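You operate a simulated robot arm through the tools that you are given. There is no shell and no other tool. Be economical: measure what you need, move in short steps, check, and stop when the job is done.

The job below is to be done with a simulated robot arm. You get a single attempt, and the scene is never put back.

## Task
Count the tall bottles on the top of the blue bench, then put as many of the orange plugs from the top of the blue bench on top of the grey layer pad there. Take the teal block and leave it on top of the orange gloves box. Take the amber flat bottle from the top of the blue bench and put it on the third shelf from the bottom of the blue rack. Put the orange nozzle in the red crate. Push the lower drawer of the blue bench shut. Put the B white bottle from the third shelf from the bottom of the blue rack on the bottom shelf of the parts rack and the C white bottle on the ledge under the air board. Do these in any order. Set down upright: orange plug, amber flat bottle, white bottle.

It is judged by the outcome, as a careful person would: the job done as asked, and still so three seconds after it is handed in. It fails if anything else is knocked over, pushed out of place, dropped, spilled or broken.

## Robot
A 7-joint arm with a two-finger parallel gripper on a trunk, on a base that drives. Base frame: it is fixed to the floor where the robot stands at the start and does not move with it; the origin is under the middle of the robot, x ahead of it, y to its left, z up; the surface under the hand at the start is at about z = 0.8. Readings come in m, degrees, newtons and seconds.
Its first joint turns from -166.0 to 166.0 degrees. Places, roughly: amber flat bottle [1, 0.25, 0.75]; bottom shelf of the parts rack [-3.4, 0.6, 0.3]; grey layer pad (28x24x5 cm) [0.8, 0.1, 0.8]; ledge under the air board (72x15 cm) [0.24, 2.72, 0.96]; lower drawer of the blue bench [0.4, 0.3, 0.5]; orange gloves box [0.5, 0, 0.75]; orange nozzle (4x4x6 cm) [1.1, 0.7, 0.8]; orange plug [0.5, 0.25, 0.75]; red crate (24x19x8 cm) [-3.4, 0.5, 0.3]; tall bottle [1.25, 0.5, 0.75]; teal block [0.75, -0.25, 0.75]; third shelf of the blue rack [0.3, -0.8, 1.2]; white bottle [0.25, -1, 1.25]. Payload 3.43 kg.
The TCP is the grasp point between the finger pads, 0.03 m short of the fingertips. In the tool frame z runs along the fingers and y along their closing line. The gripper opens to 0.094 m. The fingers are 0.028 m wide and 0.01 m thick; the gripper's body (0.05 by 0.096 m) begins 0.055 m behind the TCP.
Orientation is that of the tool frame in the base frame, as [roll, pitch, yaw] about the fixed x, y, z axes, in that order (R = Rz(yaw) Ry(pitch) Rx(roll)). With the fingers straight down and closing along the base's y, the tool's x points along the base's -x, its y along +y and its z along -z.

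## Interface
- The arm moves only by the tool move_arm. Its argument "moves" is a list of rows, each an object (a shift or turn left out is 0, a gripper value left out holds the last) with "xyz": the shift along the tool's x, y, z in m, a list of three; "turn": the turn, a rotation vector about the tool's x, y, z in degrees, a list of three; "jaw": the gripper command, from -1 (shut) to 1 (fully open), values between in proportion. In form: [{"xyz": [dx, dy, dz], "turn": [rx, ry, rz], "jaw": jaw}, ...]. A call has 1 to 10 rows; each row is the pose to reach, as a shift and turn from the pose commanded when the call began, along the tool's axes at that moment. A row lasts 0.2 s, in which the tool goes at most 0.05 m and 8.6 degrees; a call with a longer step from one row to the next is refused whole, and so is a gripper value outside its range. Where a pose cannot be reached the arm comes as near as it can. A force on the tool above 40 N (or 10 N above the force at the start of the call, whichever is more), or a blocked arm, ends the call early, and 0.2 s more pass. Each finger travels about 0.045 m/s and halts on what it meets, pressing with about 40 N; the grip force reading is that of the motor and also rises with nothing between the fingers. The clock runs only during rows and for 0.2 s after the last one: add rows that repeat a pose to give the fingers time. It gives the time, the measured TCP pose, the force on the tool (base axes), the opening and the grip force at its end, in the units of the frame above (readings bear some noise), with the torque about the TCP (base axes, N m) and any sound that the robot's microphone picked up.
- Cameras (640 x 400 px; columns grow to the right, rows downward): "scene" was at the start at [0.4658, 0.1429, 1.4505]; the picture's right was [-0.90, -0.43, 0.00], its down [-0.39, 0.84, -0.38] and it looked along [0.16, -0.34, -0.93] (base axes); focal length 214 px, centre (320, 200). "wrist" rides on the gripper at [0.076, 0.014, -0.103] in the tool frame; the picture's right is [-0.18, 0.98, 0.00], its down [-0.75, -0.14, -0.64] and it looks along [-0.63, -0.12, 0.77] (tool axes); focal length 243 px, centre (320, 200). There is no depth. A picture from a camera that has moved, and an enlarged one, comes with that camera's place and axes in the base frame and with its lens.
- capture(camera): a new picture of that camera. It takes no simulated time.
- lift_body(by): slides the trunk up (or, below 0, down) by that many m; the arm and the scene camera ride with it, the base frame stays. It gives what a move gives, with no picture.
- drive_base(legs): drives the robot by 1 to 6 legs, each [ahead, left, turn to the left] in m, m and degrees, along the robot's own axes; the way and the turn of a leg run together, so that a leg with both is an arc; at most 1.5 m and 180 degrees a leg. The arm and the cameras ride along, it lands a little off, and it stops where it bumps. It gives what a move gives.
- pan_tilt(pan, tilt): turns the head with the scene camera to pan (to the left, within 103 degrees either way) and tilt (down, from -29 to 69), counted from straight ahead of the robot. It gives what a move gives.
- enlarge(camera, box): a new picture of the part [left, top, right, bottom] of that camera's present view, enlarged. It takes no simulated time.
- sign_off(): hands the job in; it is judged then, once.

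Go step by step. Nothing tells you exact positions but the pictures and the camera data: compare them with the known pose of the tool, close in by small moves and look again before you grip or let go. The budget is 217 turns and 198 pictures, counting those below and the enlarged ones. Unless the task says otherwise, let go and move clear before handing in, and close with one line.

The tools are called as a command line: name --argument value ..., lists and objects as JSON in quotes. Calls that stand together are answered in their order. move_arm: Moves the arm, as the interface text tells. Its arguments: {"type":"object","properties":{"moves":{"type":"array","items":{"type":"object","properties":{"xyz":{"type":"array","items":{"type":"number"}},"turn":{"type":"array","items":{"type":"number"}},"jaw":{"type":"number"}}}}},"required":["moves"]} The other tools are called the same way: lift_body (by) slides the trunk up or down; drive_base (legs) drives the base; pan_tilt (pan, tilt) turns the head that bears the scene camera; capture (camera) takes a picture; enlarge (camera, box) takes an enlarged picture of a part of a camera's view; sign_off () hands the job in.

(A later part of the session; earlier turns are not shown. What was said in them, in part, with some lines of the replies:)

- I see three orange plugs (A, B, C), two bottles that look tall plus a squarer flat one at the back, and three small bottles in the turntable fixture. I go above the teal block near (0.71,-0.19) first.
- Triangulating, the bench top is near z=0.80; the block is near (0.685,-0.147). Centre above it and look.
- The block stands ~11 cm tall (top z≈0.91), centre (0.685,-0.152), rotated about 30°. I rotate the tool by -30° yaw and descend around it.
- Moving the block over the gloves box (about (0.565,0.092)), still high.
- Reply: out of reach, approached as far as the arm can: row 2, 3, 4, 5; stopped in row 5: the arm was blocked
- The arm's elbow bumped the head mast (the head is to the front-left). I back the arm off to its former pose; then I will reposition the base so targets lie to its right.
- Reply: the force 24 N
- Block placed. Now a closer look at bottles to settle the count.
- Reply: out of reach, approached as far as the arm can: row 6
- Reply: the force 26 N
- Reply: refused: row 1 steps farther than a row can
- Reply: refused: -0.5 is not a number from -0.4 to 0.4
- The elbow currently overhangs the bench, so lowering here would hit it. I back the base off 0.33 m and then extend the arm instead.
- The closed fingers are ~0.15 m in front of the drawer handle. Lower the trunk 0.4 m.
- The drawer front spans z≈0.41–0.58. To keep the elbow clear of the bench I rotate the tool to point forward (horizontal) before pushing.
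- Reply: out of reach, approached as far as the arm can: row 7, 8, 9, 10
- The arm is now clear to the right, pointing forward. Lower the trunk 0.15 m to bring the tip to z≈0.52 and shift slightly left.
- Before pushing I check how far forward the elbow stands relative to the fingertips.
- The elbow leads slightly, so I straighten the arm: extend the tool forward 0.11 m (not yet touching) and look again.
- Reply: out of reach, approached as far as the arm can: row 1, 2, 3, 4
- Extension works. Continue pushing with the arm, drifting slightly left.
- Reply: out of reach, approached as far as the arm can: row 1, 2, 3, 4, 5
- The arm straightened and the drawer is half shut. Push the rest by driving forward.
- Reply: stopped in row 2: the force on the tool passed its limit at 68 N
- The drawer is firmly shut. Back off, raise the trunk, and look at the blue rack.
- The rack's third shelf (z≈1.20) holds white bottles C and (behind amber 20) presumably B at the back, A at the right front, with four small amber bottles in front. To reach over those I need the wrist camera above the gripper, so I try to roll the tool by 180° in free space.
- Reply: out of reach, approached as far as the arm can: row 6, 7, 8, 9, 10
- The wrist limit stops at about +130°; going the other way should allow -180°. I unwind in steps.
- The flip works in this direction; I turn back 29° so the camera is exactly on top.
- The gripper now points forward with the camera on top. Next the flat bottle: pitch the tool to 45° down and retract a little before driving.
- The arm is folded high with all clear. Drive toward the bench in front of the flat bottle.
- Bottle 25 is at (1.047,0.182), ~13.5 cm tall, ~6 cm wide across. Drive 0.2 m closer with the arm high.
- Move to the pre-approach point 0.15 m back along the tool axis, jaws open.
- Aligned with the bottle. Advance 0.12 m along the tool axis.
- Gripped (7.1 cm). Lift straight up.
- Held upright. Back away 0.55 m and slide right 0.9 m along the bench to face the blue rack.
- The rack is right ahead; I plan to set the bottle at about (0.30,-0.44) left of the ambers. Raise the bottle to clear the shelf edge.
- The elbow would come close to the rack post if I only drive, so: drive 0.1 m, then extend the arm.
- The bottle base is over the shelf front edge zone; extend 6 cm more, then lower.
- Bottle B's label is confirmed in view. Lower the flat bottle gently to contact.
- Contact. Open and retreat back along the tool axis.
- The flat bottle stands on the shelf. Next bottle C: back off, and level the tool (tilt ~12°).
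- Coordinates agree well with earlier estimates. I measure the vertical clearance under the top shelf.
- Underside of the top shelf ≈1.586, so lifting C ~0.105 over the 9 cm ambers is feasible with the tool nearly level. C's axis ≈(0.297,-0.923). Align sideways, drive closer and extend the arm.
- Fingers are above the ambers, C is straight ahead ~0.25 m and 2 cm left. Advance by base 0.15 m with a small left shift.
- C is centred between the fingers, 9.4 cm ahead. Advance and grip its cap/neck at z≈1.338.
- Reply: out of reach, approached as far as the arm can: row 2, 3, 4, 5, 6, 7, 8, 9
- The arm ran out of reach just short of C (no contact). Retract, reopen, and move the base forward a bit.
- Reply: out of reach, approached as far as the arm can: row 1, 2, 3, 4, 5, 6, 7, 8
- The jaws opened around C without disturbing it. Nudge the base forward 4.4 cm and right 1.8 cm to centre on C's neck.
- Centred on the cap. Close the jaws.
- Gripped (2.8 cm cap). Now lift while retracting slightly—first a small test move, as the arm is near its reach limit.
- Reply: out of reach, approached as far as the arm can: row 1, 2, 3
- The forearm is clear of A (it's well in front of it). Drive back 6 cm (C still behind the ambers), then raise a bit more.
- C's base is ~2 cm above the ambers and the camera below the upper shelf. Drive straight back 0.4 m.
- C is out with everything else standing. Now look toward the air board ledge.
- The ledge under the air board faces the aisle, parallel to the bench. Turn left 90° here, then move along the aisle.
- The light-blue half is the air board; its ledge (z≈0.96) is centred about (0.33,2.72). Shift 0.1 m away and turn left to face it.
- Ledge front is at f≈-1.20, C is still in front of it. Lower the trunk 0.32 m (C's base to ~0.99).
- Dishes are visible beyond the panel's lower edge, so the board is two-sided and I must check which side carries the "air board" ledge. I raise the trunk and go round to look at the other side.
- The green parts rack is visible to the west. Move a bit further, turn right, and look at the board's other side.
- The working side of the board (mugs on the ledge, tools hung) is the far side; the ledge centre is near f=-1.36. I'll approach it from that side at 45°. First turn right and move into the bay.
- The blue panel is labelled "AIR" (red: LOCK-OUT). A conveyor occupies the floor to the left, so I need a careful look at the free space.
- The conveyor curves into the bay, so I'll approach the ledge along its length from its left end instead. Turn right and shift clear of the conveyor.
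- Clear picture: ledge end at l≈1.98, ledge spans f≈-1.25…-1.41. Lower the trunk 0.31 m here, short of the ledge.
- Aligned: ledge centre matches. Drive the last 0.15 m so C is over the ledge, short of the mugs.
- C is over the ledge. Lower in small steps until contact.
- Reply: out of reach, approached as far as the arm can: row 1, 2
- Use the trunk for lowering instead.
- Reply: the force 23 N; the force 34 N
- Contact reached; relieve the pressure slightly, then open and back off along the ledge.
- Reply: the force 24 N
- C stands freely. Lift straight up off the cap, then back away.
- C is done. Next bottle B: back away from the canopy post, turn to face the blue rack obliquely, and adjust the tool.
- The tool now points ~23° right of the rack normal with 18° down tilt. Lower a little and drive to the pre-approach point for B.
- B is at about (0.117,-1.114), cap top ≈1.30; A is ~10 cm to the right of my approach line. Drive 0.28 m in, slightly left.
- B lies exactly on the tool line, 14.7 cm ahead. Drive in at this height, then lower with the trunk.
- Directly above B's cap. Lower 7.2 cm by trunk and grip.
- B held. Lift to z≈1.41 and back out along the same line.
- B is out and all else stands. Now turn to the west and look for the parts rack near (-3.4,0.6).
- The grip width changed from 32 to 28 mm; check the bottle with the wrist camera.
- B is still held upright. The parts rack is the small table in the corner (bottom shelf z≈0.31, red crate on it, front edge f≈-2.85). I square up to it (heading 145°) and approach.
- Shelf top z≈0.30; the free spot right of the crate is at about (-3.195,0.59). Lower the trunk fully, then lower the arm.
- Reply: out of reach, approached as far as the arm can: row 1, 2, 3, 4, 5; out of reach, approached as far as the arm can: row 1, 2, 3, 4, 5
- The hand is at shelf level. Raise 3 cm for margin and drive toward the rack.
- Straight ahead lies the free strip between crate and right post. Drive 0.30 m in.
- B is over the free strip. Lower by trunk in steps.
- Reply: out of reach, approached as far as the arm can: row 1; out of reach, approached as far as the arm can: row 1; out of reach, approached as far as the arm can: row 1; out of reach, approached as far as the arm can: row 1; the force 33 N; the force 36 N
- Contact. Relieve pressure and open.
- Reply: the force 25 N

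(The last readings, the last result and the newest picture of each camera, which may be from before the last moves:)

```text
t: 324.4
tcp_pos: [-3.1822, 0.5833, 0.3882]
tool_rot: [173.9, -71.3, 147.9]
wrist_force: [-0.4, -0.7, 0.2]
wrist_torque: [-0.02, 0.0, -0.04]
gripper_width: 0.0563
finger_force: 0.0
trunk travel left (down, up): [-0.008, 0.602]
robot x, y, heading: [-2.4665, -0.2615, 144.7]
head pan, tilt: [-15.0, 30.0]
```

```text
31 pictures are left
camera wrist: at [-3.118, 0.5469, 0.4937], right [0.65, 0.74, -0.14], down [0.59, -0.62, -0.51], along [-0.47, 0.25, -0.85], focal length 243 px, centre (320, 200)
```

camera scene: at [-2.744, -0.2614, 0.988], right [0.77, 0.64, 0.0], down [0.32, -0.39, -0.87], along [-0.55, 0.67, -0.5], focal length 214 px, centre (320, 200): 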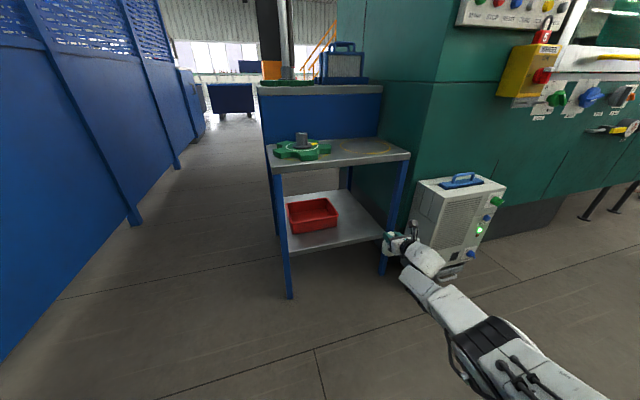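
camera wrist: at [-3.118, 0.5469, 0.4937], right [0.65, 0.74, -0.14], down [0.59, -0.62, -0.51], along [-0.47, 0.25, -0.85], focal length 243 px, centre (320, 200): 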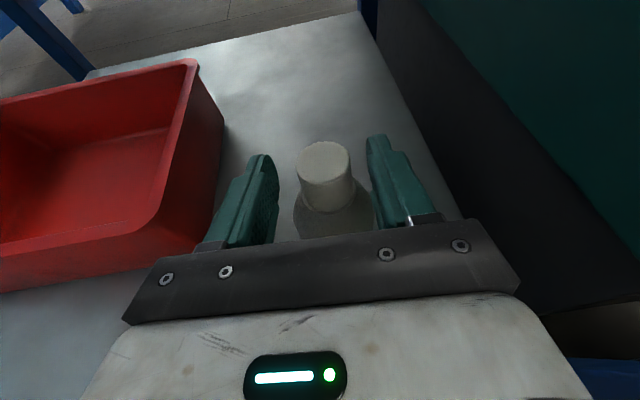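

B stands on the bottom shelf. Rise off it and back away.

lift_body --by 0.07

drive_base --legs '[[-0.5, 0, 0]]'

lift_body --by 0.4

capture --camera "scene"

```text
t: 325.5
tcp_pos: [-3.1816, 0.5833, 0.4578]
tool_rot: [173.9, -71.4, 147.9]
wrist_force: [-0.8, 0.6, -0.8]
wrist_torque: [0.0, -0.02, 0.03]
gripper_width: 0.0564
finger_force: 0.1
trunk travel left (down, up): [-0.078, 0.532]
robot x, y, heading: [-2.4703, -0.2563, 144.4]
head pan, tilt: [-15.0, 30.0]
```

```text
t: 328.5
tcp_pos: [-2.7712, 0.2866, 0.4584]
tool_rot: [173.9, -71.3, 148.2]
wrist_force: [0.0, 0.2, -0.1]
wrist_torque: [0.0, -0.04, 0.02]
gripper_width: 0.0564
finger_force: 0.1
trunk travel left (down, up): [-0.078, 0.532]
robot x, y, heading: [-2.0507, -0.5544, 144.9]
head pan, tilt: [-15.0, 30.0]
```

```text
t: 332.3
tcp_pos: [-2.7719, 0.2862, 0.8576]
tool_rot: [173.9, -71.4, 148.1]
wrist_force: [-0.1, 0.6, 0.3]
wrist_torque: [-0.01, 0.02, -0.03]
gripper_width: 0.0564
finger_force: 0.0
trunk travel left (down, up): [-0.478, 0.132]
robot x, y, heading: [-2.0521, -0.5572, 144.9]
head pan, tilt: [-15.0, 30.0]
```

```text
30 pictures are left
camera scene: at [-2.5856, -0.3899, 1.429], right [0.77, 0.64, 0.0], down [0.32, -0.38, -0.87], along [-0.55, 0.66, -0.5], focal length 214 px, centre (320, 200)
```

scene: 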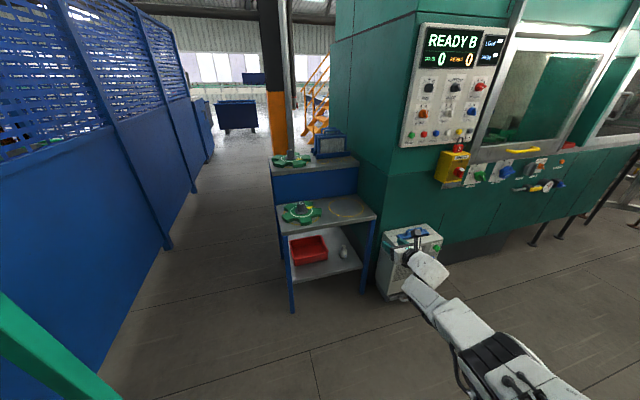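

B is standing on the shelf. Raise the trunk, retract/raise the arm, and pitch it to ~40° down for the nozzle.

lift_body --by 0.125

move_arm --moves '[{"xyz": [0.024, 0, -0.034], "turn": [0, -3.6, 0]}, {"xyz": [0.047, 0, -0.068], "turn": [0, -7.2, 0]}, {"xyz": [0.071, 0, -0.102], "turn": [0, -10.8, 0]}, {"xyz": [0.095, 0, -0.137], "turn": [0, -14.4, 0]}, {"xyz": [0.118, 0, -0.171], "turn": [0, -18, 0]}, {"xyz": [0.142, 0, -0.205], "turn": [0, -21.5, 0]}]'

drive_base --legs '[[0, 0, -179.5]]'

```text
t: 333.9
tcp_pos: [-2.7708, 0.2862, 0.9841]
tool_rot: [173.8, -71.4, 148.2]
wrist_force: [-1.1, -0.8, -0.1]
wrist_torque: [0.0, -0.03, 0.01]
gripper_width: 0.0563
finger_force: 0.0
trunk travel left (down, up): [-0.603, 0.007]
robot x, y, heading: [-2.0521, -0.5539, 144.8]
head pan, tilt: [-15.0, 30.0]
```

```text
t: 335.2
tcp_pos: [-2.6996, 0.3807, 1.1551]
tool_rot: [177.2, -49.7, 144.7]
wrist_force: [0.5, 0.3, -0.3]
wrist_torque: [0.04, 0.07, -0.01]
gripper_width: 0.0567
finger_force: 0.1
out of reach, approached as far as the arm can: row 1, 2, 3, 4, 5, 6
trunk travel left (down, up): [-0.603, 0.007]
robot x, y, heading: [-2.0534, -0.5536, 144.8]
head pan, tilt: [-15.0, 30.0]
```

```text
t: 343.0
tcp_pos: [-1.4217, -1.499, 1.1565]
tool_rot: [177.0, -49.9, -36.1]
wrist_force: [0.7, 0.7, -0.8]
wrist_torque: [-0.03, -0.01, 0.03]
gripper_width: 0.0562
finger_force: 0.0
trunk travel left (down, up): [-0.603, 0.007]
robot x, y, heading: [-2.0513, -0.5552, -36.0]
head pan, tilt: [-15.0, 30.0]
```

drive_base --legs '[[0.12, 1.25, 0], [0.1, 1.25, 0], [0.48, 0, 1], [0, 0.63, 0]]'

pan_tilt --pan -5 --tilt 50

capture --camera "scene"

capture --camera "wrist"

```text
t: 359.4
tcp_pos: [0.8315, 0.4037, 1.1543]
tool_rot: [177.3, -49.7, -31.1]
wrist_force: [-1.0, -0.9, -0.6]
wrist_torque: [0.03, -0.06, 0.02]
gripper_width: 0.0566
finger_force: 0.0
trunk travel left (down, up): [-0.603, 0.007]
robot x, y, heading: [0.118, 1.2836, -30.8]
head pan, tilt: [-15.0, 30.0]
stopped in leg 4: the robot was blocked; the commanded pose is now the measured one
```

```text
t: 360.2
tcp_pos: [0.8301, 0.4015, 1.1537]
tool_rot: [177.3, -49.8, -31.2]
wrist_force: [-0.5, 0.2, 0.3]
wrist_torque: [0.02, -0.01, -0.03]
gripper_width: 0.0565
finger_force: 0.0
trunk travel left (down, up): [-0.603, 0.007]
robot x, y, heading: [0.117, 1.2879, -31.2]
head pan, tilt: [-5.0, 50.0]
```

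```text
29 pictures are left
camera scene: at [0.6565, 1.1787, 1.5251], right [-0.59, -0.81, 0.0], down [-0.62, 0.45, -0.64], along [0.52, -0.38, -0.77], focal length 214 px, centre (320, 200)
```

scene: 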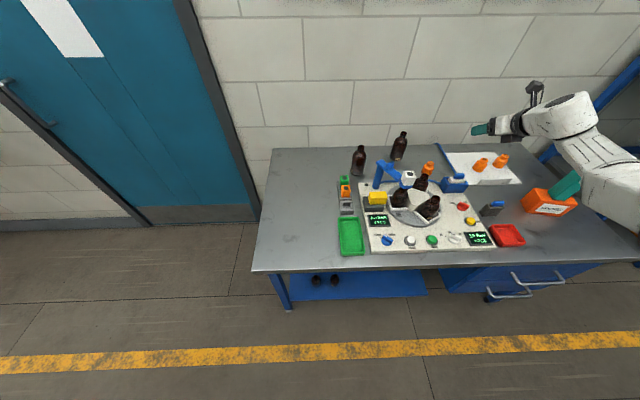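

```text
28 pictures are left
camera wrist: at [0.7998, 0.4089, 1.2783], right [-0.64, -0.76, -0.11], down [-0.74, 0.65, -0.17], along [0.2, -0.02, -0.98], focal length 243 px, centre (320, 200)
```

wrist: 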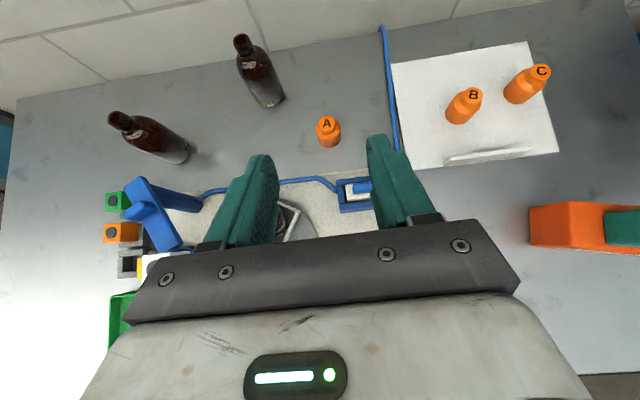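

The base touched the canopy post (fixed) on the left, so I move forward a little and turn left instead; the nozzle (orange cube) is at about (1.073,0.709).

drive_base --legs '[[0.15, -0.03, 0], [0, 0, 20]]'

move_arm --moves '[{"xyz": [-0.027, 0, -0.032], "turn": [-4.6, 0, 3.9]}, {"xyz": [-0.055, 0, -0.065], "turn": [-9.2, 0, 7.8]}, {"xyz": [-0.082, 0, -0.098], "turn": [-13.8, 0, 11.6]}, {"xyz": [-0.11, 0, -0.13], "turn": [-18.3, 0, 15.5]}]'

capture --camera "wrist"

```text
t: 362.7
tcp_pos: [1.203, 0.5946, 1.155]
tool_rot: [177.2, -49.8, -11.2]
wrist_force: [-0.2, 0.0, -0.3]
wrist_torque: [0.02, 0.01, 0.03]
gripper_width: 0.0565
finger_force: 0.0
trunk travel left (down, up): [-0.603, 0.007]
robot x, y, heading: [0.2306, 1.1845, -10.9]
head pan, tilt: [-5.0, 50.0]
```

```text
t: 363.7
tcp_pos: [1.1077, 0.4855, 1.1098]
tool_rot: [177.3, -50.5, -35.4]
wrist_force: [0.5, -1.1, 1.9]
wrist_torque: [-0.01, 0.05, -0.02]
gripper_width: 0.0565
finger_force: 0.0
out of reach, approached as far as the arm can: row 1, 2, 3, 4
trunk travel left (down, up): [-0.603, 0.007]
robot x, y, heading: [0.2306, 1.1832, -11.1]
head pan, tilt: [-5.0, 50.0]
```

```text
27 pictures are left
camera wrist: at [1.0756, 0.4972, 1.235], right [-0.69, -0.71, -0.11], down [-0.69, 0.7, -0.18], along [0.21, -0.05, -0.98], focal length 243 px, centre (320, 200)
```

wrist: 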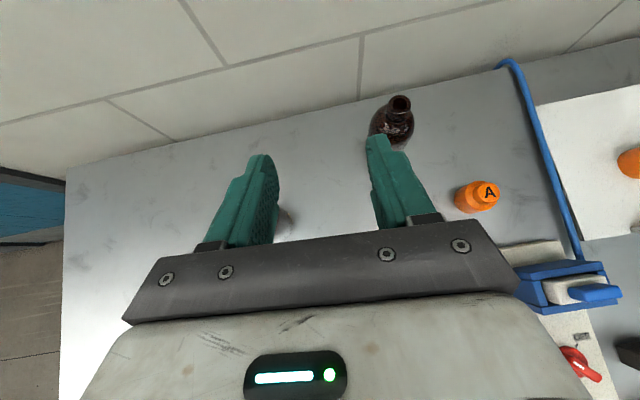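

The tool yaw is now squared with the bench; bring the TCP back-left to a pre-approach point in front of the nozzle, and verify.

move_arm --moves '[{"xyz": [-0.029, -0.018, -0.021]}, {"xyz": [-0.058, -0.035, -0.042]}, {"xyz": [-0.086, -0.053, -0.062]}, {"xyz": [-0.115, -0.07, -0.083]}, {"xyz": [-0.144, -0.088, -0.104]}, {"xyz": [-0.144, -0.088, -0.104]}]'

```text
t: 365.1
tcp_pos: [1.1051, 0.5321, 1.0034]
tool_rot: [177.3, -50.4, -35.4]
wrist_force: [-0.5, 0.6, -0.1]
wrist_torque: [0.0, -0.03, 0.03]
gripper_width: 0.0565
finger_force: 0.0
out of reach, approached as far as the arm can: row 1, 2, 3, 4, 5, 6
trunk travel left (down, up): [-0.603, 0.007]
robot x, y, heading: [0.2307, 1.1828, -11.0]
head pan, tilt: [-5.0, 50.0]
```

The arm is sticking at a joint limit and sits low near the tall bottle; look before moving on.

capture --camera "scene"

```text
26 pictures are left
camera scene: at [0.7759, 1.2679, 1.5245], right [-0.28, -0.96, 0.0], down [-0.74, 0.21, -0.64], along [0.62, -0.18, -0.77], focal length 214 px, centre (320, 200)
```

scene: 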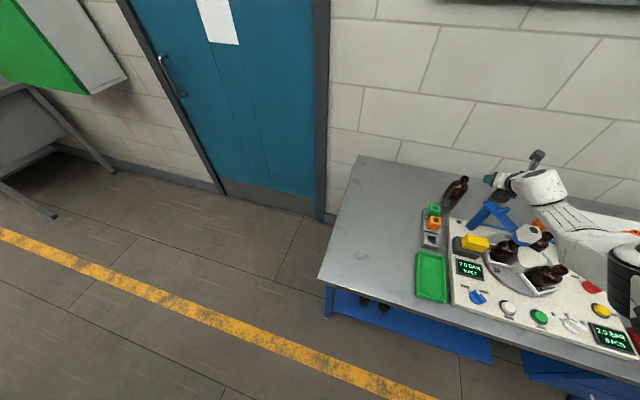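

The hand is behind the blue pillar next to the tall bottle, untouched. I retrace the command back and upward.

move_arm --moves '[{"xyz": [0.035, 0.018, 0.023]}, {"xyz": [0.07, 0.036, 0.046]}, {"xyz": [0.105, 0.054, 0.072]}, {"xyz": [0.14, 0.072, 0.1]}, {"xyz": [0.175, 0.09, 0.13]}, {"xyz": [0.2, 0.108, 0.16]}, {"xyz": [0.22, 0.125, 0.18]}]'

```text
t: 366.7
tcp_pos: [1.1107, 0.4737, 1.1079]
tool_rot: [177.3, -50.6, -35.2]
wrist_force: [0.3, -0.5, 0.2]
wrist_torque: [-0.01, 0.02, -0.03]
gripper_width: 0.0567
finger_force: 0.0
out of reach, approached as far as the arm can: row 1, 2, 3, 4, 5, 6, 7
trunk travel left (down, up): [-0.603, 0.007]
robot x, y, heading: [0.2318, 1.1815, -10.9]
head pan, tilt: [-5.0, 50.0]
```

Restore the tool yaw relative to the robot, and reposition the base instead (heading -35°, further left).

move_arm --moves '[{"xyz": [0.02, 0, -0.02], "turn": [4.6, 0, -3.9]}, {"xyz": [0.03, 0, -0.03], "turn": [9.2, 0, -7.8]}, {"xyz": [0.03, 0, -0.03], "turn": [13.8, 0, -11.6]}, {"xyz": [0.03, 0, -0.03], "turn": [18.3, 0, -15.5]}, {"xyz": [0.03, 0, -0.03], "turn": [18.3, 0, -15.5]}]'

drive_base --legs '[[0, 0, -24]]'

```text
t: 367.9
tcp_pos: [1.0967, 0.4905, 1.1422]
tool_rot: [177.1, -49.9, -12.1]
wrist_force: [-0.2, -1.5, 0.0]
wrist_torque: [0.02, -0.03, 0.02]
gripper_width: 0.0561
finger_force: 0.2
out of reach, approached as far as the arm can: row 2, 3, 4, 5
trunk travel left (down, up): [-0.603, 0.007]
robot x, y, heading: [0.2309, 1.1857, -11.2]
head pan, tilt: [-5.0, 50.0]
```

```text
t: 369.6
tcp_pos: [0.7333, 0.195, 1.1424]
tool_rot: [177.1, -49.8, -36.6]
wrist_force: [0.5, 0.4, 0.4]
wrist_torque: [-0.03, -0.02, 0.02]
gripper_width: 0.0566
finger_force: 0.0
trunk travel left (down, up): [-0.603, 0.007]
robot x, y, heading: [0.2295, 1.1824, -35.5]
head pan, tilt: [-5.0, 50.0]
```

drive_base --legs '[[0.0, 0.617, 0], [-0.17, 0, 0]]'

capture --camera "wrist"

```text
t: 374.1
tcp_pos: [0.9721, 0.8159, 1.1428]
tool_rot: [177.1, -49.8, -35.8]
wrist_force: [-0.6, -0.5, -1.8]
wrist_torque: [-0.03, 0.01, -0.04]
gripper_width: 0.0564
finger_force: 0.1
trunk travel left (down, up): [-0.603, 0.007]
robot x, y, heading: [0.4553, 1.7964, -34.6]
head pan, tilt: [-5.0, 50.0]
```

```text
25 pictures are left
camera wrist: at [0.9407, 0.8259, 1.267], right [-0.7, -0.7, -0.11], down [-0.69, 0.71, -0.17], along [0.19, -0.04, -0.98], focal length 243 px, centre (320, 200)
```

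wrist: 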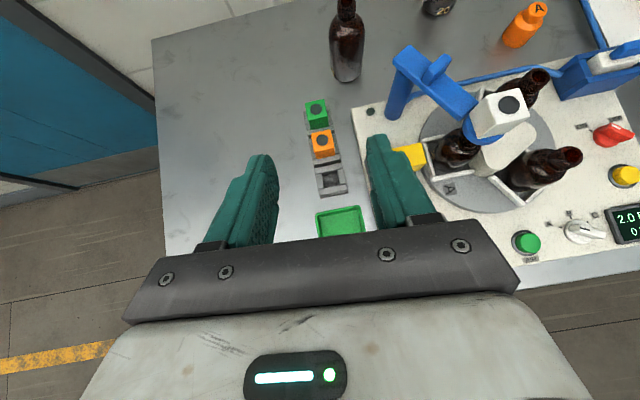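

enlarge --camera "wrist" --box '[280, 90, 380, 200]'

```text
3.64 times, centred on (330, 145) of wrist
camera zoom: at [0.9407, 0.8259, 1.267], right [-0.7, -0.7, -0.11], down [-0.69, 0.71, -0.17], along [0.19, -0.04, -0.98], focal length 882 px, centre (284, 400)
```

zoom: 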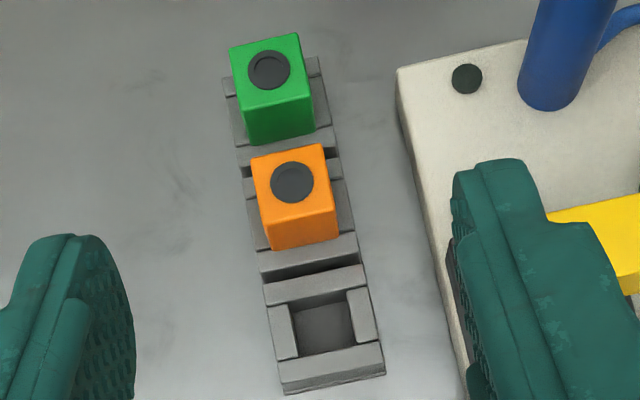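

The nozzle's top is at z≈0.869, centre (1.092,0.7315), aligned with the tool. Open the jaws a bit more and go to the pre-grasp point.

move_arm --moves '[{"xyz": [-0.025, 0, 0.034], "jaw": 0.6}, {"xyz": [-0.05, -0.001, 0.068], "jaw": 0.6}, {"xyz": [-0.075, -0.001, 0.101], "jaw": 0.6}, {"xyz": [-0.1, -0.002, 0.135], "jaw": 0.6}, {"xyz": [-0.1245, -0.002, 0.1688], "jaw": 0.6}]'

capture --camera "wrist"

```text
t: 375.4
tcp_pos: [0.9759, 0.8661, 0.991]
tool_rot: [176.9, -49.8, -35.7]
wrist_force: [-0.2, 0.5, -0.1]
wrist_torque: [-0.01, -0.02, -0.02]
gripper_width: 0.075
finger_force: 0.0
out of reach, approached as far as the arm can: row 1, 2, 3, 4, 5
trunk travel left (down, up): [-0.603, 0.007]
robot x, y, heading: [0.4529, 1.7963, -34.9]
head pan, tilt: [-5.0, 50.0]
```

```text
23 pictures are left
camera wrist: at [0.9452, 0.8764, 1.1145], right [-0.7, -0.71, -0.11], down [-0.69, 0.71, -0.17], along [0.19, -0.04, -0.98], focal length 243 px, centre (320, 200)
```

wrist: 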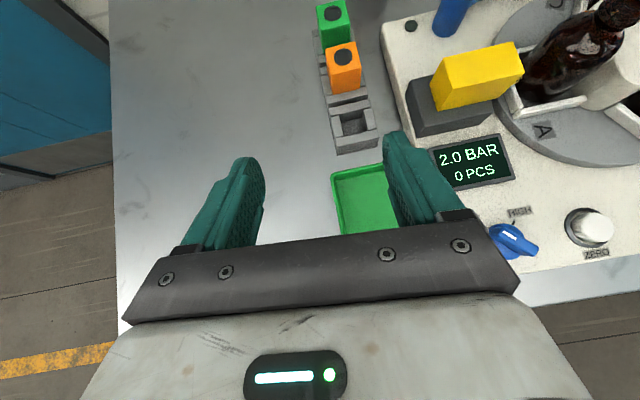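

The target was beyond reach at this distance; move the base forward 0.15 m and slightly right.

drive_base --legs '[[0.15, -0.042, 0]]'

capture --camera "wrist"

```text
t: 376.7
tcp_pos: [1.0719, 0.7483, 0.989]
tool_rot: [177.1, -49.8, -35.7]
wrist_force: [0.4, -0.4, -0.3]
wrist_torque: [0.02, -0.02, -0.02]
gripper_width: 0.0751
finger_force: 0.1
trunk travel left (down, up): [-0.603, 0.007]
robot x, y, heading: [0.5502, 1.6784, -34.6]
head pan, tilt: [-5.0, 50.0]
```

```text
22 pictures are left
camera wrist: at [1.0413, 0.7581, 1.1134], right [-0.7, -0.71, -0.11], down [-0.69, 0.71, -0.17], along [0.19, -0.04, -0.98], focal length 243 px, centre (320, 200)
```

wrist: 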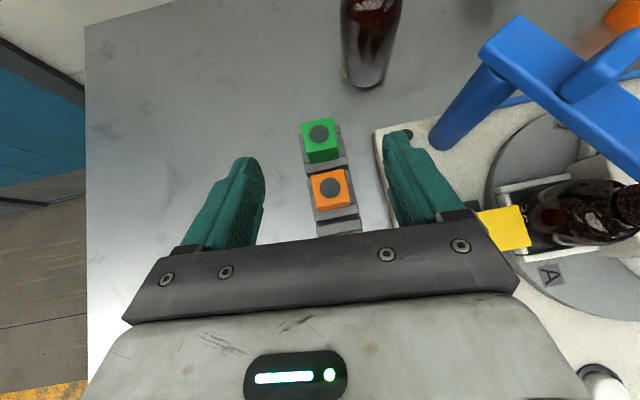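

Nozzle confirmed at (1.091,0.731). Shorten the arm 0.1 m and advance the base equally, to stay within reach for the descent.

move_arm --moves '[{"xyz": [-0.021, 0, -0.025]}, {"xyz": [-0.043, 0, -0.051]}, {"xyz": [-0.0645, 0, -0.0764]}]'

drive_base --legs '[[0.1, 0.0, 0]]'

```text
t: 377.5
tcp_pos: [0.9932, 0.8073, 0.9897]
tool_rot: [177.0, -49.9, -35.6]
wrist_force: [-0.9, -0.1, -0.4]
wrist_torque: [-0.02, 0.0, 0.0]
gripper_width: 0.0753
finger_force: 0.1
trunk travel left (down, up): [-0.603, 0.007]
robot x, y, heading: [0.5482, 1.6784, -34.7]
head pan, tilt: [-5.0, 50.0]
```

```text
t: 378.7
tcp_pos: [1.0757, 0.7495, 0.99]
tool_rot: [177.1, -49.9, -35.8]
wrist_force: [-0.6, -1.2, -1.1]
wrist_torque: [0.01, 0.01, 0.03]
gripper_width: 0.0751
finger_force: 0.1
trunk travel left (down, up): [-0.603, 0.007]
robot x, y, heading: [0.6308, 1.6168, -34.7]
head pan, tilt: [-5.0, 50.0]
```

move_arm --moves '[{"xyz": [-0.022, 0.002, 0.024]}, {"xyz": [-0.045, 0.004, 0.049]}, {"xyz": [-0.065, 0.005, 0.071]}]'

capture --camera "wrist"

```text
t: 379.5
tcp_pos: [1.0836, 0.7324, 0.8956]
tool_rot: [176.9, -49.9, -35.5]
wrist_force: [1.1, -0.4, 0.5]
wrist_torque: [0.0, 0.06, -0.01]
gripper_width: 0.0754
finger_force: 0.1
trunk travel left (down, up): [-0.603, 0.007]
robot x, y, heading: [0.633, 1.6206, -34.5]
head pan, tilt: [-5.0, 50.0]
```

```text
21 pictures are left
camera wrist: at [1.054, 0.7431, 1.02], right [-0.7, -0.71, -0.11], down [-0.69, 0.71, -0.17], along [0.19, -0.04, -0.98], focal length 243 px, centre (320, 200)
```

wrist: 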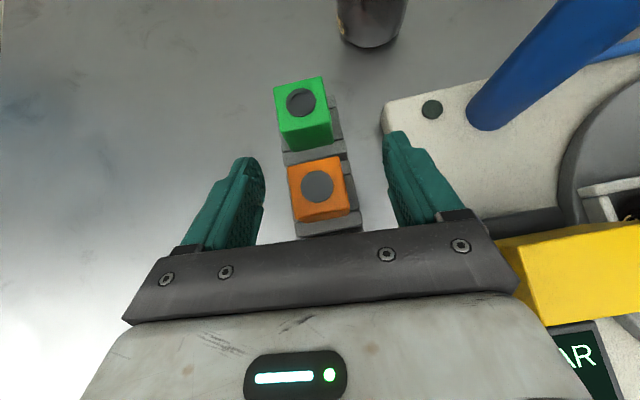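

Well centred. Descend the last 3.3 cm and close.

move_arm --moves '[{"xyz": [-0.013, -0.002, 0.011]}, {"xyz": [-0.0255, -0.003, 0.0215]}, {"xyz": [-0.0255, -0.003, 0.0215], "jaw": -1}, {"xyz": [-0.0255, -0.003, 0.0215], "jaw": -1}, {"xyz": [-0.0255, -0.003, 0.0215], "jaw": -1}, {"xyz": [-0.0255, -0.003, 0.0215], "jaw": -1}, {"xyz": [-0.0255, -0.003, 0.0215], "jaw": -1}, {"xyz": [-0.0255, -0.003, 0.0215], "jaw": -1}]'

capture --camera "wrist"

```text
t: 381.3
tcp_pos: [1.0755, 0.7436, 0.8784]
tool_rot: [176.8, -49.9, -35.8]
wrist_force: [-0.3, -1.6, 2.9]
wrist_torque: [-0.04, -0.08, -0.03]
gripper_width: 0.0347
finger_force: 39.8
out of reach, approached as far as the arm can: row 1, 2, 3, 4, 5, 6, 7, 8
trunk travel left (down, up): [-0.603, 0.007]
robot x, y, heading: [0.6323, 1.6161, -35.0]
head pan, tilt: [-5.0, 50.0]
```

```text
20 pictures are left
camera wrist: at [1.0456, 0.7537, 1.0025], right [-0.7, -0.7, -0.11], down [-0.68, 0.71, -0.17], along [0.19, -0.05, -0.98], focal length 243 px, centre (320, 200)
```

wrist: 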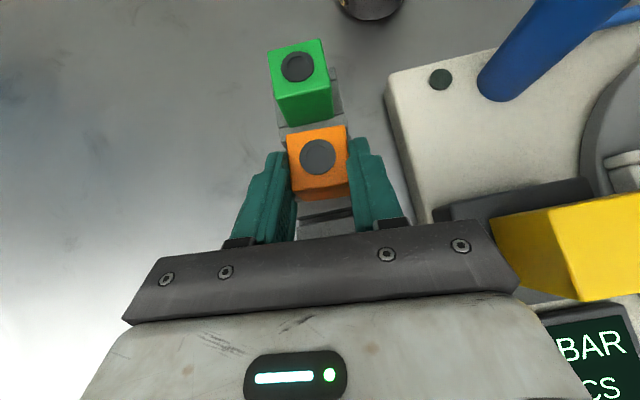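

The nozzle is gripped (3.5 cm) near the fingertips. Lift gently and check.

move_arm --moves '[{"xyz": [0.02, 0, -0.018]}, {"xyz": [0.04, 0, -0.037]}, {"xyz": [0.065, 0, -0.06]}, {"xyz": [0.09, 0, -0.085]}, {"xyz": [0.12, 0, -0.115]}]'

capture --camera "wrist"

```text
t: 382.5
tcp_pos: [1.0456, 0.684, 1.0001]
tool_rot: [177.1, -49.7, -35.8]
wrist_force: [0.8, -0.2, -1.5]
wrist_torque: [-0.01, 0.05, -0.04]
gripper_width: 0.0347
finger_force: 40.3
out of reach, approached as far as the arm can: row 1, 2, 3, 4, 5
trunk travel left (down, up): [-0.603, 0.007]
robot x, y, heading: [0.6339, 1.6188, -34.8]
head pan, tilt: [-5.0, 50.0]
```

```text
19 pictures are left
camera wrist: at [1.0163, 0.6933, 1.125], right [-0.7, -0.7, -0.11], down [-0.69, 0.71, -0.17], along [0.19, -0.04, -0.98], focal length 243 px, centre (320, 200)
```

wrist: 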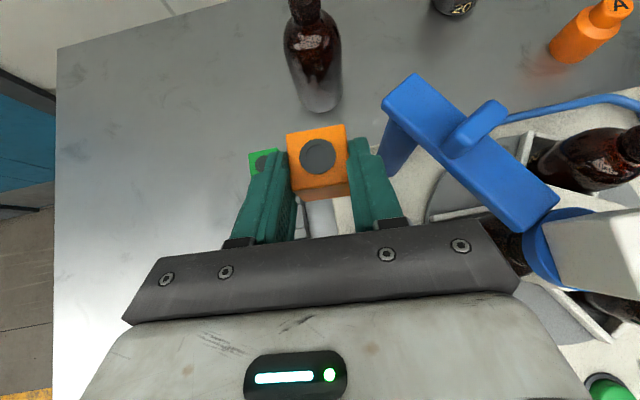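

Nozzle lifted. Back the base straight out, then raise.

drive_base --legs '[[-0.12, 0.03, 0], [-0.25, 0.0, 0]]'

pan_tilt --pan -15 --tilt 45

capture --camera "scene"

```text
t: 385.2
tcp_pos: [0.7596, 0.9205, 1.0016]
tool_rot: [177.1, -49.8, -35.7]
wrist_force: [0.7, -0.5, -0.5]
wrist_torque: [0.0, -0.03, 0.01]
gripper_width: 0.0347
finger_force: 40.0
trunk travel left (down, up): [-0.603, 0.007]
robot x, y, heading: [0.3447, 1.8538, -34.6]
head pan, tilt: [-5.0, 50.0]
```

```text
t: 385.9
tcp_pos: [0.759, 0.9204, 1.0015]
tool_rot: [177.0, -49.9, -35.6]
wrist_force: [0.0, -0.5, -0.4]
wrist_torque: [0.01, 0.01, 0.0]
gripper_width: 0.0345
finger_force: 40.0
trunk travel left (down, up): [-0.603, 0.007]
robot x, y, heading: [0.3481, 1.8558, -34.6]
head pan, tilt: [-15.0, 45.0]
```

```text
18 pictures are left
camera scene: at [0.8721, 1.7032, 1.5314], right [-0.76, -0.65, 0.0], down [-0.46, 0.54, -0.71], along [0.46, -0.54, -0.71], focal length 214 px, centre (320, 200)
```

scene: 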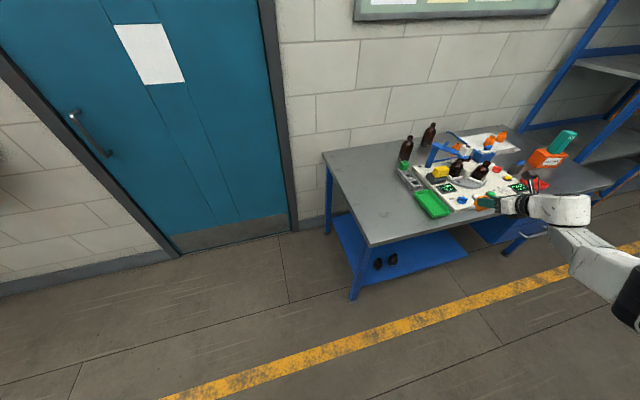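

All fine. Raise the arm a bit, pass the canopy post on the bench side, then turn along the aisle toward the parts rack.

move_arm --moves '[{"xyz": [0.025, 0, -0.021]}, {"xyz": [0.05, 0, -0.042]}, {"xyz": [0.075, 0, -0.063]}, {"xyz": [0.1, 0, -0.084]}, {"xyz": [0.115, 0, -0.097]}]'

```text
t: 387.1
tcp_pos: [0.7435, 0.8778, 1.1385]
tool_rot: [177.1, -49.9, -35.7]
wrist_force: [-0.1, 0.8, 0.2]
wrist_torque: [0.02, -0.02, 0.0]
gripper_width: 0.0348
finger_force: 39.3
out of reach, approached as far as the arm can: row 1, 2, 3, 4, 5
trunk travel left (down, up): [-0.603, 0.007]
robot x, y, heading: [0.3444, 1.8588, -34.7]
head pan, tilt: [-15.0, 45.0]
```

drive_base --legs '[[0.3, 0, 0], [0, -0.92, 0], [0, 0, -90]]'

drive_base --legs '[[1.4, -0.4, 0], [0, 0, -90]]'

```text
t: 397.4
tcp_pos: [-0.9112, 0.5342, 1.1389]
tool_rot: [177.1, -49.8, -126.4]
wrist_force: [0.2, 0.1, 0.2]
wrist_torque: [-0.01, -0.03, 0.01]
gripper_width: 0.0344
finger_force: 39.7
trunk travel left (down, up): [-0.603, 0.007]
robot x, y, heading: [0.0704, 0.9197, -125.3]
head pan, tilt: [-15.0, 45.0]
```

```text
t: 408.4
tcp_pos: [-1.4744, 1.0056, 1.1393]
tool_rot: [177.1, -49.8, 143.9]
wrist_force: [-0.6, -0.1, 0.2]
wrist_torque: [-0.01, -0.01, -0.02]
gripper_width: 0.0349
finger_force: 40.4
trunk travel left (down, up): [-0.603, 0.007]
robot x, y, heading: [-1.0869, 0.0229, 144.7]
head pan, tilt: [-15.0, 45.0]
```

Now re-centre the arm (less right offset, lower) in this free area.

move_arm --moves '[{"xyz": [-0.005, -0.038, 0.023]}, {"xyz": [-0.01, -0.075, 0.046]}, {"xyz": [-0.015, -0.113, 0.07]}, {"xyz": [-0.02, -0.15, 0.093]}, {"xyz": [-0.025, -0.188, 0.116]}, {"xyz": [-0.03, -0.225, 0.14]}, {"xyz": [-0.035, -0.263, 0.163]}, {"xyz": [-0.04, -0.3, 0.186]}, {"xyz": [-0.04, -0.3, 0.186]}]'

```text
t: 410.4
tcp_pos: [-1.7534, 0.8815, 0.9635]
tool_rot: [177.3, -49.8, 143.8]
wrist_force: [-0.9, -0.5, -1.0]
wrist_torque: [0.01, 0.01, -0.01]
gripper_width: 0.0346
finger_force: 40.1
out of reach, approached as far as the arm can: row 1, 2, 3, 4, 5, 6, 7, 8, 9
trunk travel left (down, up): [-0.603, 0.007]
robot x, y, heading: [-1.0863, 0.0252, 144.7]
head pan, tilt: [-15.0, 45.0]
```

drive_base --legs '[[0.6, 0.89, 0], [0, 0, 15.5]]'

lift_body --by -0.4

pan_tilt --pan -20 --tilt 35

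capture --camera "scene"

```text
t: 416.9
tcp_pos: [-2.9392, 0.3374, 0.964]
tool_rot: [177.1, -49.9, 157.3]
wrist_force: [-0.2, -0.8, 0.7]
wrist_torque: [-0.02, -0.01, 0.01]
gripper_width: 0.0346
finger_force: 40.0
trunk travel left (down, up): [-0.603, 0.007]
robot x, y, heading: [-2.0897, -0.3391, 158.5]
head pan, tilt: [-15.0, 45.0]
```

```text
t: 420.7
tcp_pos: [-2.9388, 0.3366, 0.5637]
tool_rot: [177.3, -49.9, 157.2]
wrist_force: [0.0, 0.5, 0.0]
wrist_torque: [0.0, 0.01, 0.0]
gripper_width: 0.0351
finger_force: 40.4
trunk travel left (down, up): [-0.203, 0.407]
robot x, y, heading: [-2.0905, -0.3432, 158.4]
head pan, tilt: [-15.0, 45.0]
```

```text
t: 421.4
tcp_pos: [-2.9385, 0.3372, 0.5639]
tool_rot: [177.2, -49.8, 157.3]
wrist_force: [0.5, -0.1, 0.0]
wrist_torque: [0.03, 0.0, 0.02]
gripper_width: 0.0344
finger_force: 40.0
trunk travel left (down, up): [-0.203, 0.407]
robot x, y, heading: [-2.0846, -0.3437, 158.2]
head pan, tilt: [-20.0, 35.0]
```

```text
17 pictures are left
camera scene: at [-2.6389, -0.3018, 1.1462], right [0.66, 0.75, 0.0], down [0.43, -0.38, -0.82], along [-0.61, 0.54, -0.57], focal length 214 px, centre (320, 200)
```

scene: 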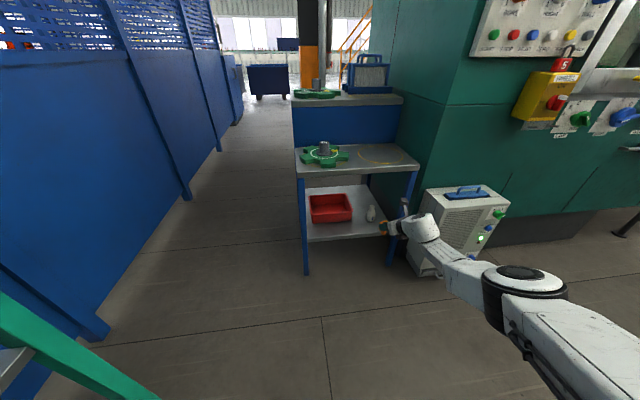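

The crate and B are in view. Reduce the tilt to ~30° and lower to entry height z≈0.475, then drive in over the crate.

move_arm --moves '[{"turn": [0, 5, 0]}, {"turn": [0, 10, 0]}]'

lift_body --by -0.088

drive_base --legs '[[0.25, 0.06, 0]]'

capture --camera "wrist"

```text
t: 422.0
tcp_pos: [-2.9482, 0.3228, 0.5483]
tool_rot: [176.3, -59.8, 158.4]
wrist_force: [0.4, -0.1, -0.4]
wrist_torque: [-0.04, 0.0, 0.04]
gripper_width: 0.0346
finger_force: 39.7
out of reach, approached as far as the arm can: row 1, 2
trunk travel left (down, up): [-0.203, 0.407]
robot x, y, heading: [-2.0867, -0.3379, 158.2]
head pan, tilt: [-20.0, 35.0]
```

```text
t: 423.2
tcp_pos: [-2.9482, 0.322, 0.4607]
tool_rot: [176.4, -59.7, 158.2]
wrist_force: [-0.6, -0.3, -0.5]
wrist_torque: [-0.02, -0.04, -0.02]
gripper_width: 0.0347
finger_force: 39.2
trunk travel left (down, up): [-0.115, 0.495]
robot x, y, heading: [-2.0877, -0.3411, 158.4]
head pan, tilt: [-20.0, 35.0]
```

```text
t: 425.1
tcp_pos: [-3.2028, 0.3576, 0.4598]
tool_rot: [176.4, -59.7, 158.3]
wrist_force: [-0.3, -0.1, -0.6]
wrist_torque: [0.01, 0.0, 0.01]
gripper_width: 0.0348
finger_force: 40.1
trunk travel left (down, up): [-0.115, 0.495]
robot x, y, heading: [-2.3462, -0.3062, 158.6]
head pan, tilt: [-20.0, 35.0]
```

```text
16 pictures are left
camera wrist: at [-3.1537, 0.3461, 0.5781], right [0.5, 0.86, -0.13], down [0.79, -0.51, -0.33], along [-0.35, 0.06, -0.93], focal length 243 px, centre (320, 200)
```

wrist: 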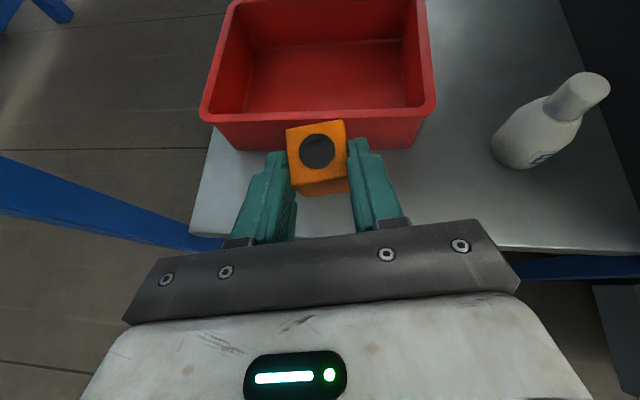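

B stands fine; the crate is straight ahead. Raise 2 cm to clear the rim and drive 0.18 m in.

lift_body --by 0.02

drive_base --legs '[[0.18, -0.014, 0]]'

capture --camera "wrist"

capture --camera "scene"

```text
t: 425.8
tcp_pos: [-3.2023, 0.3571, 0.4808]
tool_rot: [176.4, -59.8, 158.3]
wrist_force: [0.8, -0.1, -0.2]
wrist_torque: [0.02, -0.01, 0.02]
gripper_width: 0.0345
finger_force: 40.1
trunk travel left (down, up): [-0.135, 0.475]
robot x, y, heading: [-2.3439, -0.3054, 158.4]
head pan, tilt: [-20.0, 35.0]
```

```text
t: 427.3
tcp_pos: [-3.3711, 0.4403, 0.4792]
tool_rot: [176.4, -59.8, 158.3]
wrist_force: [0.1, -0.2, -0.6]
wrist_torque: [0.03, -0.03, 0.0]
gripper_width: 0.0346
finger_force: 40.7
trunk travel left (down, up): [-0.135, 0.475]
robot x, y, heading: [-2.5103, -0.222, 158.3]
head pan, tilt: [-20.0, 35.0]
```

```text
15 pictures are left
camera wrist: at [-3.3216, 0.4289, 0.598], right [0.5, 0.86, -0.13], down [0.79, -0.51, -0.33], along [-0.35, 0.06, -0.93], focal length 243 px, centre (320, 200)
```

wrist: 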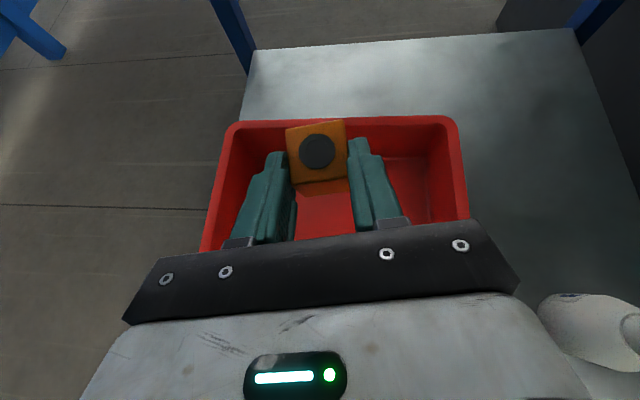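

```text
14 pictures are left
camera scene: at [-3.0619, -0.1837, 1.0782], right [0.66, 0.75, 0.0], down [0.43, -0.38, -0.82], along [-0.61, 0.54, -0.57], focal length 214 px, centre (320, 200)
```

scene: 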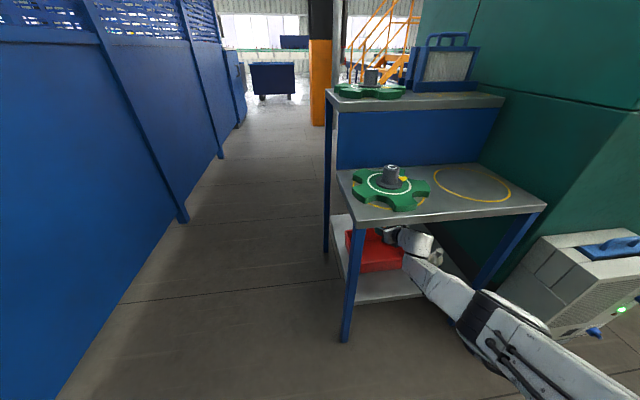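

Nozzle is over the crate's inside. Lower by trunk toward the crate floor.

lift_body --by -0.075

lift_body --by -0.01

enlarge --camera "wrist" --box '[180, 90, 500, 290]'

```text
t: 428.4
tcp_pos: [-3.3705, 0.4393, 0.4054]
tool_rot: [176.3, -59.8, 158.3]
wrist_force: [-0.2, -1.0, -0.5]
wrist_torque: [0.01, 0.02, 0.01]
gripper_width: 0.0348
finger_force: 40.2
trunk travel left (down, up): [-0.06, 0.55]
robot x, y, heading: [-2.5112, -0.2204, 158.4]
head pan, tilt: [-20.0, 35.0]
```

```text
t: 429.0
tcp_pos: [-3.37, 0.4404, 0.3958]
tool_rot: [176.4, -59.7, 158.2]
wrist_force: [0.3, 0.7, -0.4]
wrist_torque: [-0.01, -0.03, 0.02]
gripper_width: 0.0345
finger_force: 39.7
trunk travel left (down, up): [-0.05, 0.56]
robot x, y, heading: [-2.5137, -0.2251, 158.6]
head pan, tilt: [-20.0, 35.0]
```

```text
2.00 times, centred on (340, 190) of wrist
camera zoom: at [-3.3216, 0.4289, 0.513], right [0.5, 0.86, -0.13], down [0.79, -0.51, -0.33], along [-0.35, 0.06, -0.93], focal length 485 px, centre (280, 220)
```

zoom: 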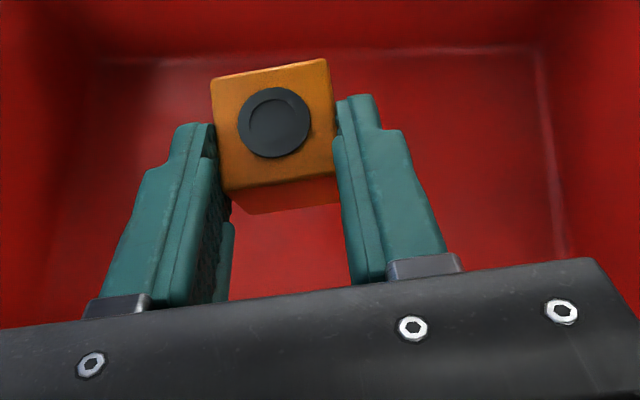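

Inside the crate. Continue lowering gently.

lift_body --by -0.008

lift_body --by -0.006

lift_body --by -0.004

```text
t: 429.6
tcp_pos: [-3.3705, 0.4407, 0.3885]
tool_rot: [176.4, -59.8, 158.3]
wrist_force: [-0.3, -0.3, -0.6]
wrist_torque: [-0.01, -0.02, 0.0]
gripper_width: 0.0347
finger_force: 39.8
trunk travel left (down, up): [-0.042, 0.568]
robot x, y, heading: [-2.5116, -0.224, 158.4]
head pan, tilt: [-20.0, 35.0]
```

```text
t: 430.1
tcp_pos: [-3.3702, 0.4407, 0.3807]
tool_rot: [176.5, -59.8, 158.3]
wrist_force: [-0.2, 0.1, 0.0]
wrist_torque: [0.0, -0.04, -0.01]
gripper_width: 0.0347
finger_force: 40.3
trunk travel left (down, up): [-0.036, 0.574]
robot x, y, heading: [-2.5153, -0.2246, 158.3]
head pan, tilt: [-20.0, 35.0]
```

```text
t: 430.6
tcp_pos: [-3.3714, 0.4403, 0.3782]
tool_rot: [176.4, -59.7, 158.2]
wrist_force: [1.6, 0.1, 0.6]
wrist_torque: [-0.04, -0.1, -0.03]
gripper_width: 0.0349
finger_force: 40.5
trunk travel left (down, up): [-0.032, 0.578]
robot x, y, heading: [-2.5108, -0.2235, 158.1]
head pan, tilt: [-20.0, 35.0]
```

lift_body --by -0.003

lift_body --by -0.003

```text
t: 431.2
tcp_pos: [-3.371, 0.4408, 0.3737]
tool_rot: [176.3, -59.8, 158.3]
wrist_force: [0.3, -1.1, 2.3]
wrist_torque: [-0.05, -0.2, -0.05]
gripper_width: 0.0348
finger_force: 40.0
trunk travel left (down, up): [-0.029, 0.581]
robot x, y, heading: [-2.5099, -0.2201, 158.3]
head pan, tilt: [-20.0, 35.0]
```

```text
t: 431.7
tcp_pos: [-3.37, 0.4395, 0.371]
tool_rot: [176.4, -59.7, 158.3]
wrist_force: [0.6, 0.2, 1.1]
wrist_torque: [-0.01, -0.13, -0.01]
gripper_width: 0.0344
finger_force: 39.4
trunk travel left (down, up): [-0.026, 0.584]
robot x, y, heading: [-2.5126, -0.2245, 158.1]
head pan, tilt: [-20.0, 35.0]
```

The nozzle's edge touches the crate floor. Open slowly and lift out.

move_arm --moves '[{"jaw": -0.1}, {"jaw": 0.2}, {"jaw": 0.35}, {"jaw": 0.35}, {"jaw": 0.35}]'

lift_body --by 0.11

capture --camera "wrist"

```text
t: 432.9
tcp_pos: [-3.3708, 0.4395, 0.3724]
tool_rot: [176.4, -59.8, 158.3]
wrist_force: [0.6, -0.8, -0.1]
wrist_torque: [-0.02, 0.02, -0.04]
gripper_width: 0.0636
finger_force: 0.1
trunk travel left (down, up): [-0.026, 0.584]
robot x, y, heading: [-2.5134, -0.2242, 158.4]
head pan, tilt: [-20.0, 35.0]
```

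```text
t: 434.3
tcp_pos: [-3.3707, 0.4403, 0.4805]
tool_rot: [176.4, -59.7, 158.4]
wrist_force: [-0.3, -0.4, 0.0]
wrist_torque: [0.02, 0.03, 0.03]
gripper_width: 0.0633
finger_force: 0.2
trunk travel left (down, up): [-0.136, 0.474]
robot x, y, heading: [-2.5119, -0.2251, 158.4]
head pan, tilt: [-20.0, 35.0]
```

```text
12 pictures are left
camera wrist: at [-3.3216, 0.4289, 0.5989], right [0.5, 0.86, -0.13], down [0.79, -0.51, -0.33], along [-0.35, 0.06, -0.93], focal length 243 px, centre (320, 200)
```

wrist: 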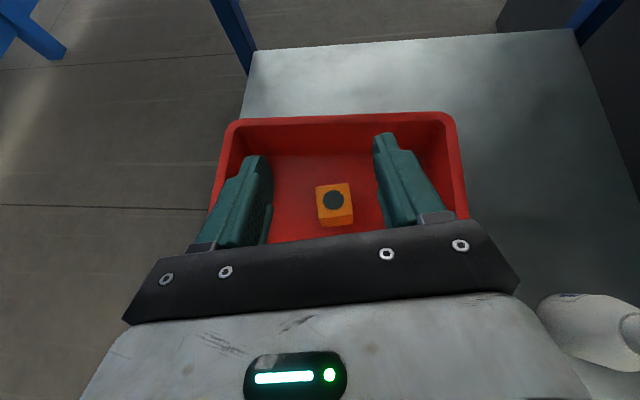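

The nozzle stands in the crate. Back out straight and check.

drive_base --legs '[[-0.5, 0, 0]]'

lift_body --by 0.4

enlarge --camera "scene" --box '[260, 110, 480, 260]'

```text
t: 437.2
tcp_pos: [-2.917, 0.2513, 0.4814]
tool_rot: [176.4, -59.7, 159.0]
wrist_force: [-0.9, -0.6, 0.4]
wrist_torque: [-0.02, 0.0, 0.01]
gripper_width: 0.0635
finger_force: 0.0
trunk travel left (down, up): [-0.136, 0.474]
robot x, y, heading: [-2.0497, -0.4058, 159.3]
head pan, tilt: [-20.0, 35.0]
```

```text
t: 441.1
tcp_pos: [-2.9166, 0.2508, 0.8804]
tool_rot: [176.4, -59.8, 158.9]
wrist_force: [-0.5, -0.4, 0.0]
wrist_torque: [0.02, -0.02, 0.03]
gripper_width: 0.0634
finger_force: 0.0
trunk travel left (down, up): [-0.536, 0.074]
robot x, y, heading: [-2.0541, -0.4034, 159.3]
head pan, tilt: [-20.0, 35.0]
```

```text
2.67 times, centred on (370, 185) of scene
camera zoom: at [-2.6013, -0.3694, 1.4792], right [0.66, 0.76, 0.0], down [0.43, -0.38, -0.82], along [-0.62, 0.54, -0.57], focal length 572 px, centre (187, 240)
```

zoom: 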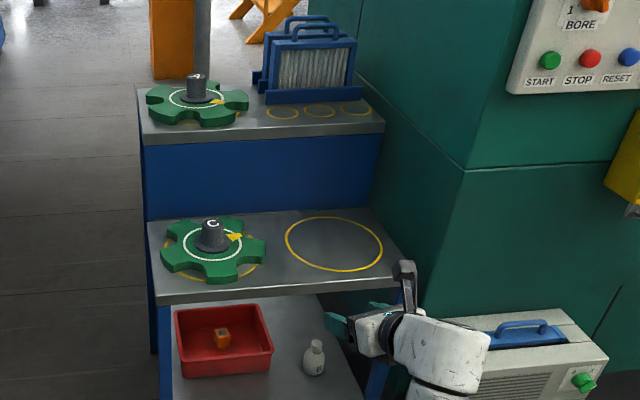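

Everything is in place here. A final look back at the bench, rack and drawer: turn partway and view.

drive_base --legs '[[0, 0, -75]]'

pan_tilt --pan -75 --tilt 15

capture --camera "scene"

```text
t: 444.6
tcp_pos: [-1.6753, 0.6162, 0.8806]
tool_rot: [176.4, -59.8, 85.7]
wrist_force: [0.5, 0.1, -0.5]
wrist_torque: [0.0, 0.03, 0.0]
gripper_width: 0.0634
finger_force: 0.2
trunk travel left (down, up): [-0.536, 0.074]
robot x, y, heading: [-2.0517, -0.4057, 86.0]
head pan, tilt: [-20.0, 35.0]
```

```text
t: 445.9
tcp_pos: [-1.6769, 0.6155, 0.8815]
tool_rot: [176.4, -59.8, 85.7]
wrist_force: [-1.2, 0.2, -0.4]
wrist_torque: [-0.02, -0.01, 0.04]
gripper_width: 0.0635
finger_force: 0.1
trunk travel left (down, up): [-0.536, 0.074]
robot x, y, heading: [-2.0467, -0.404, 85.8]
head pan, tilt: [-75.0, 15.0]
```

```text
10 pictures are left
camera scene: at [-2.1227, 0.0697, 1.5112], right [0.19, -0.98, 0.0], down [-0.25, -0.05, -0.97], along [0.95, 0.18, -0.26], focal length 214 px, centre (320, 200)
```

scene: 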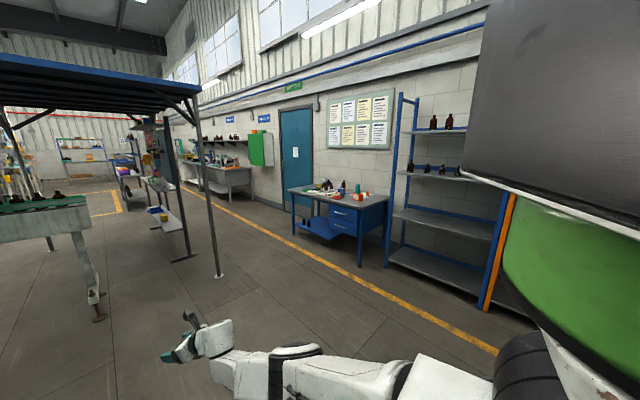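

enlarge --camera "scene" --box '[270, 160, 480, 280]'

enlarge --camera "scene" --box '[110, 130, 200, 240]'

```text
3.05 times, centred on (375, 220) of scene
camera zoom: at [-2.1227, 0.0697, 1.5112], right [0.19, -0.98, 0.0], down [-0.25, -0.05, -0.97], along [0.95, 0.18, -0.26], focal length 654 px, centre (152, 139)
```

zoom: 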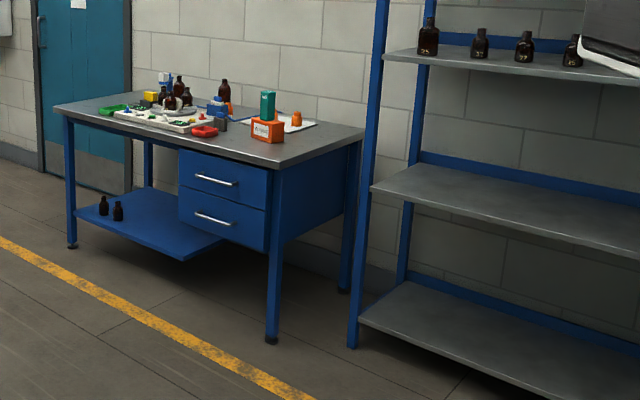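

```text
3.64 times, centred on (155, 185) of scene
camera zoom: at [-2.1227, 0.0697, 1.5112], right [0.19, -0.98, 0.0], down [-0.25, -0.05, -0.97], along [0.95, 0.18, -0.26], focal length 780 px, centre (920, 254)
```

zoom: 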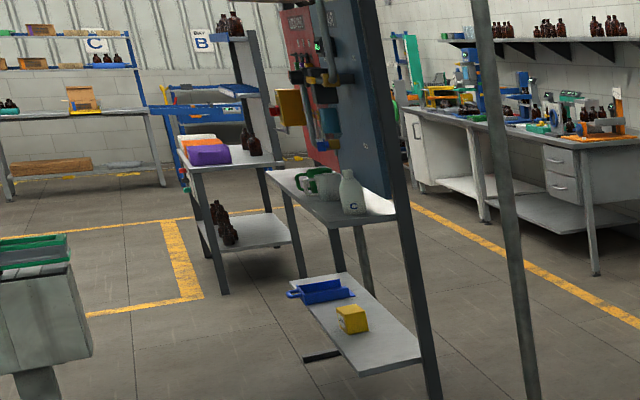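

The drawer is shut, the teal block is on the gloves box, the plugs are on the pad, and C is upright on the ledge. The arm is clear, so I hand in.

sign_off

```text
The job is handed in.
```

I finished and handed in every part of the job: I counted two tall bottles, so plugs B and C are on the grey pad, and nothing else was knocked over. The base did bump the canopy post once while driving, and the post appeared unmoved.
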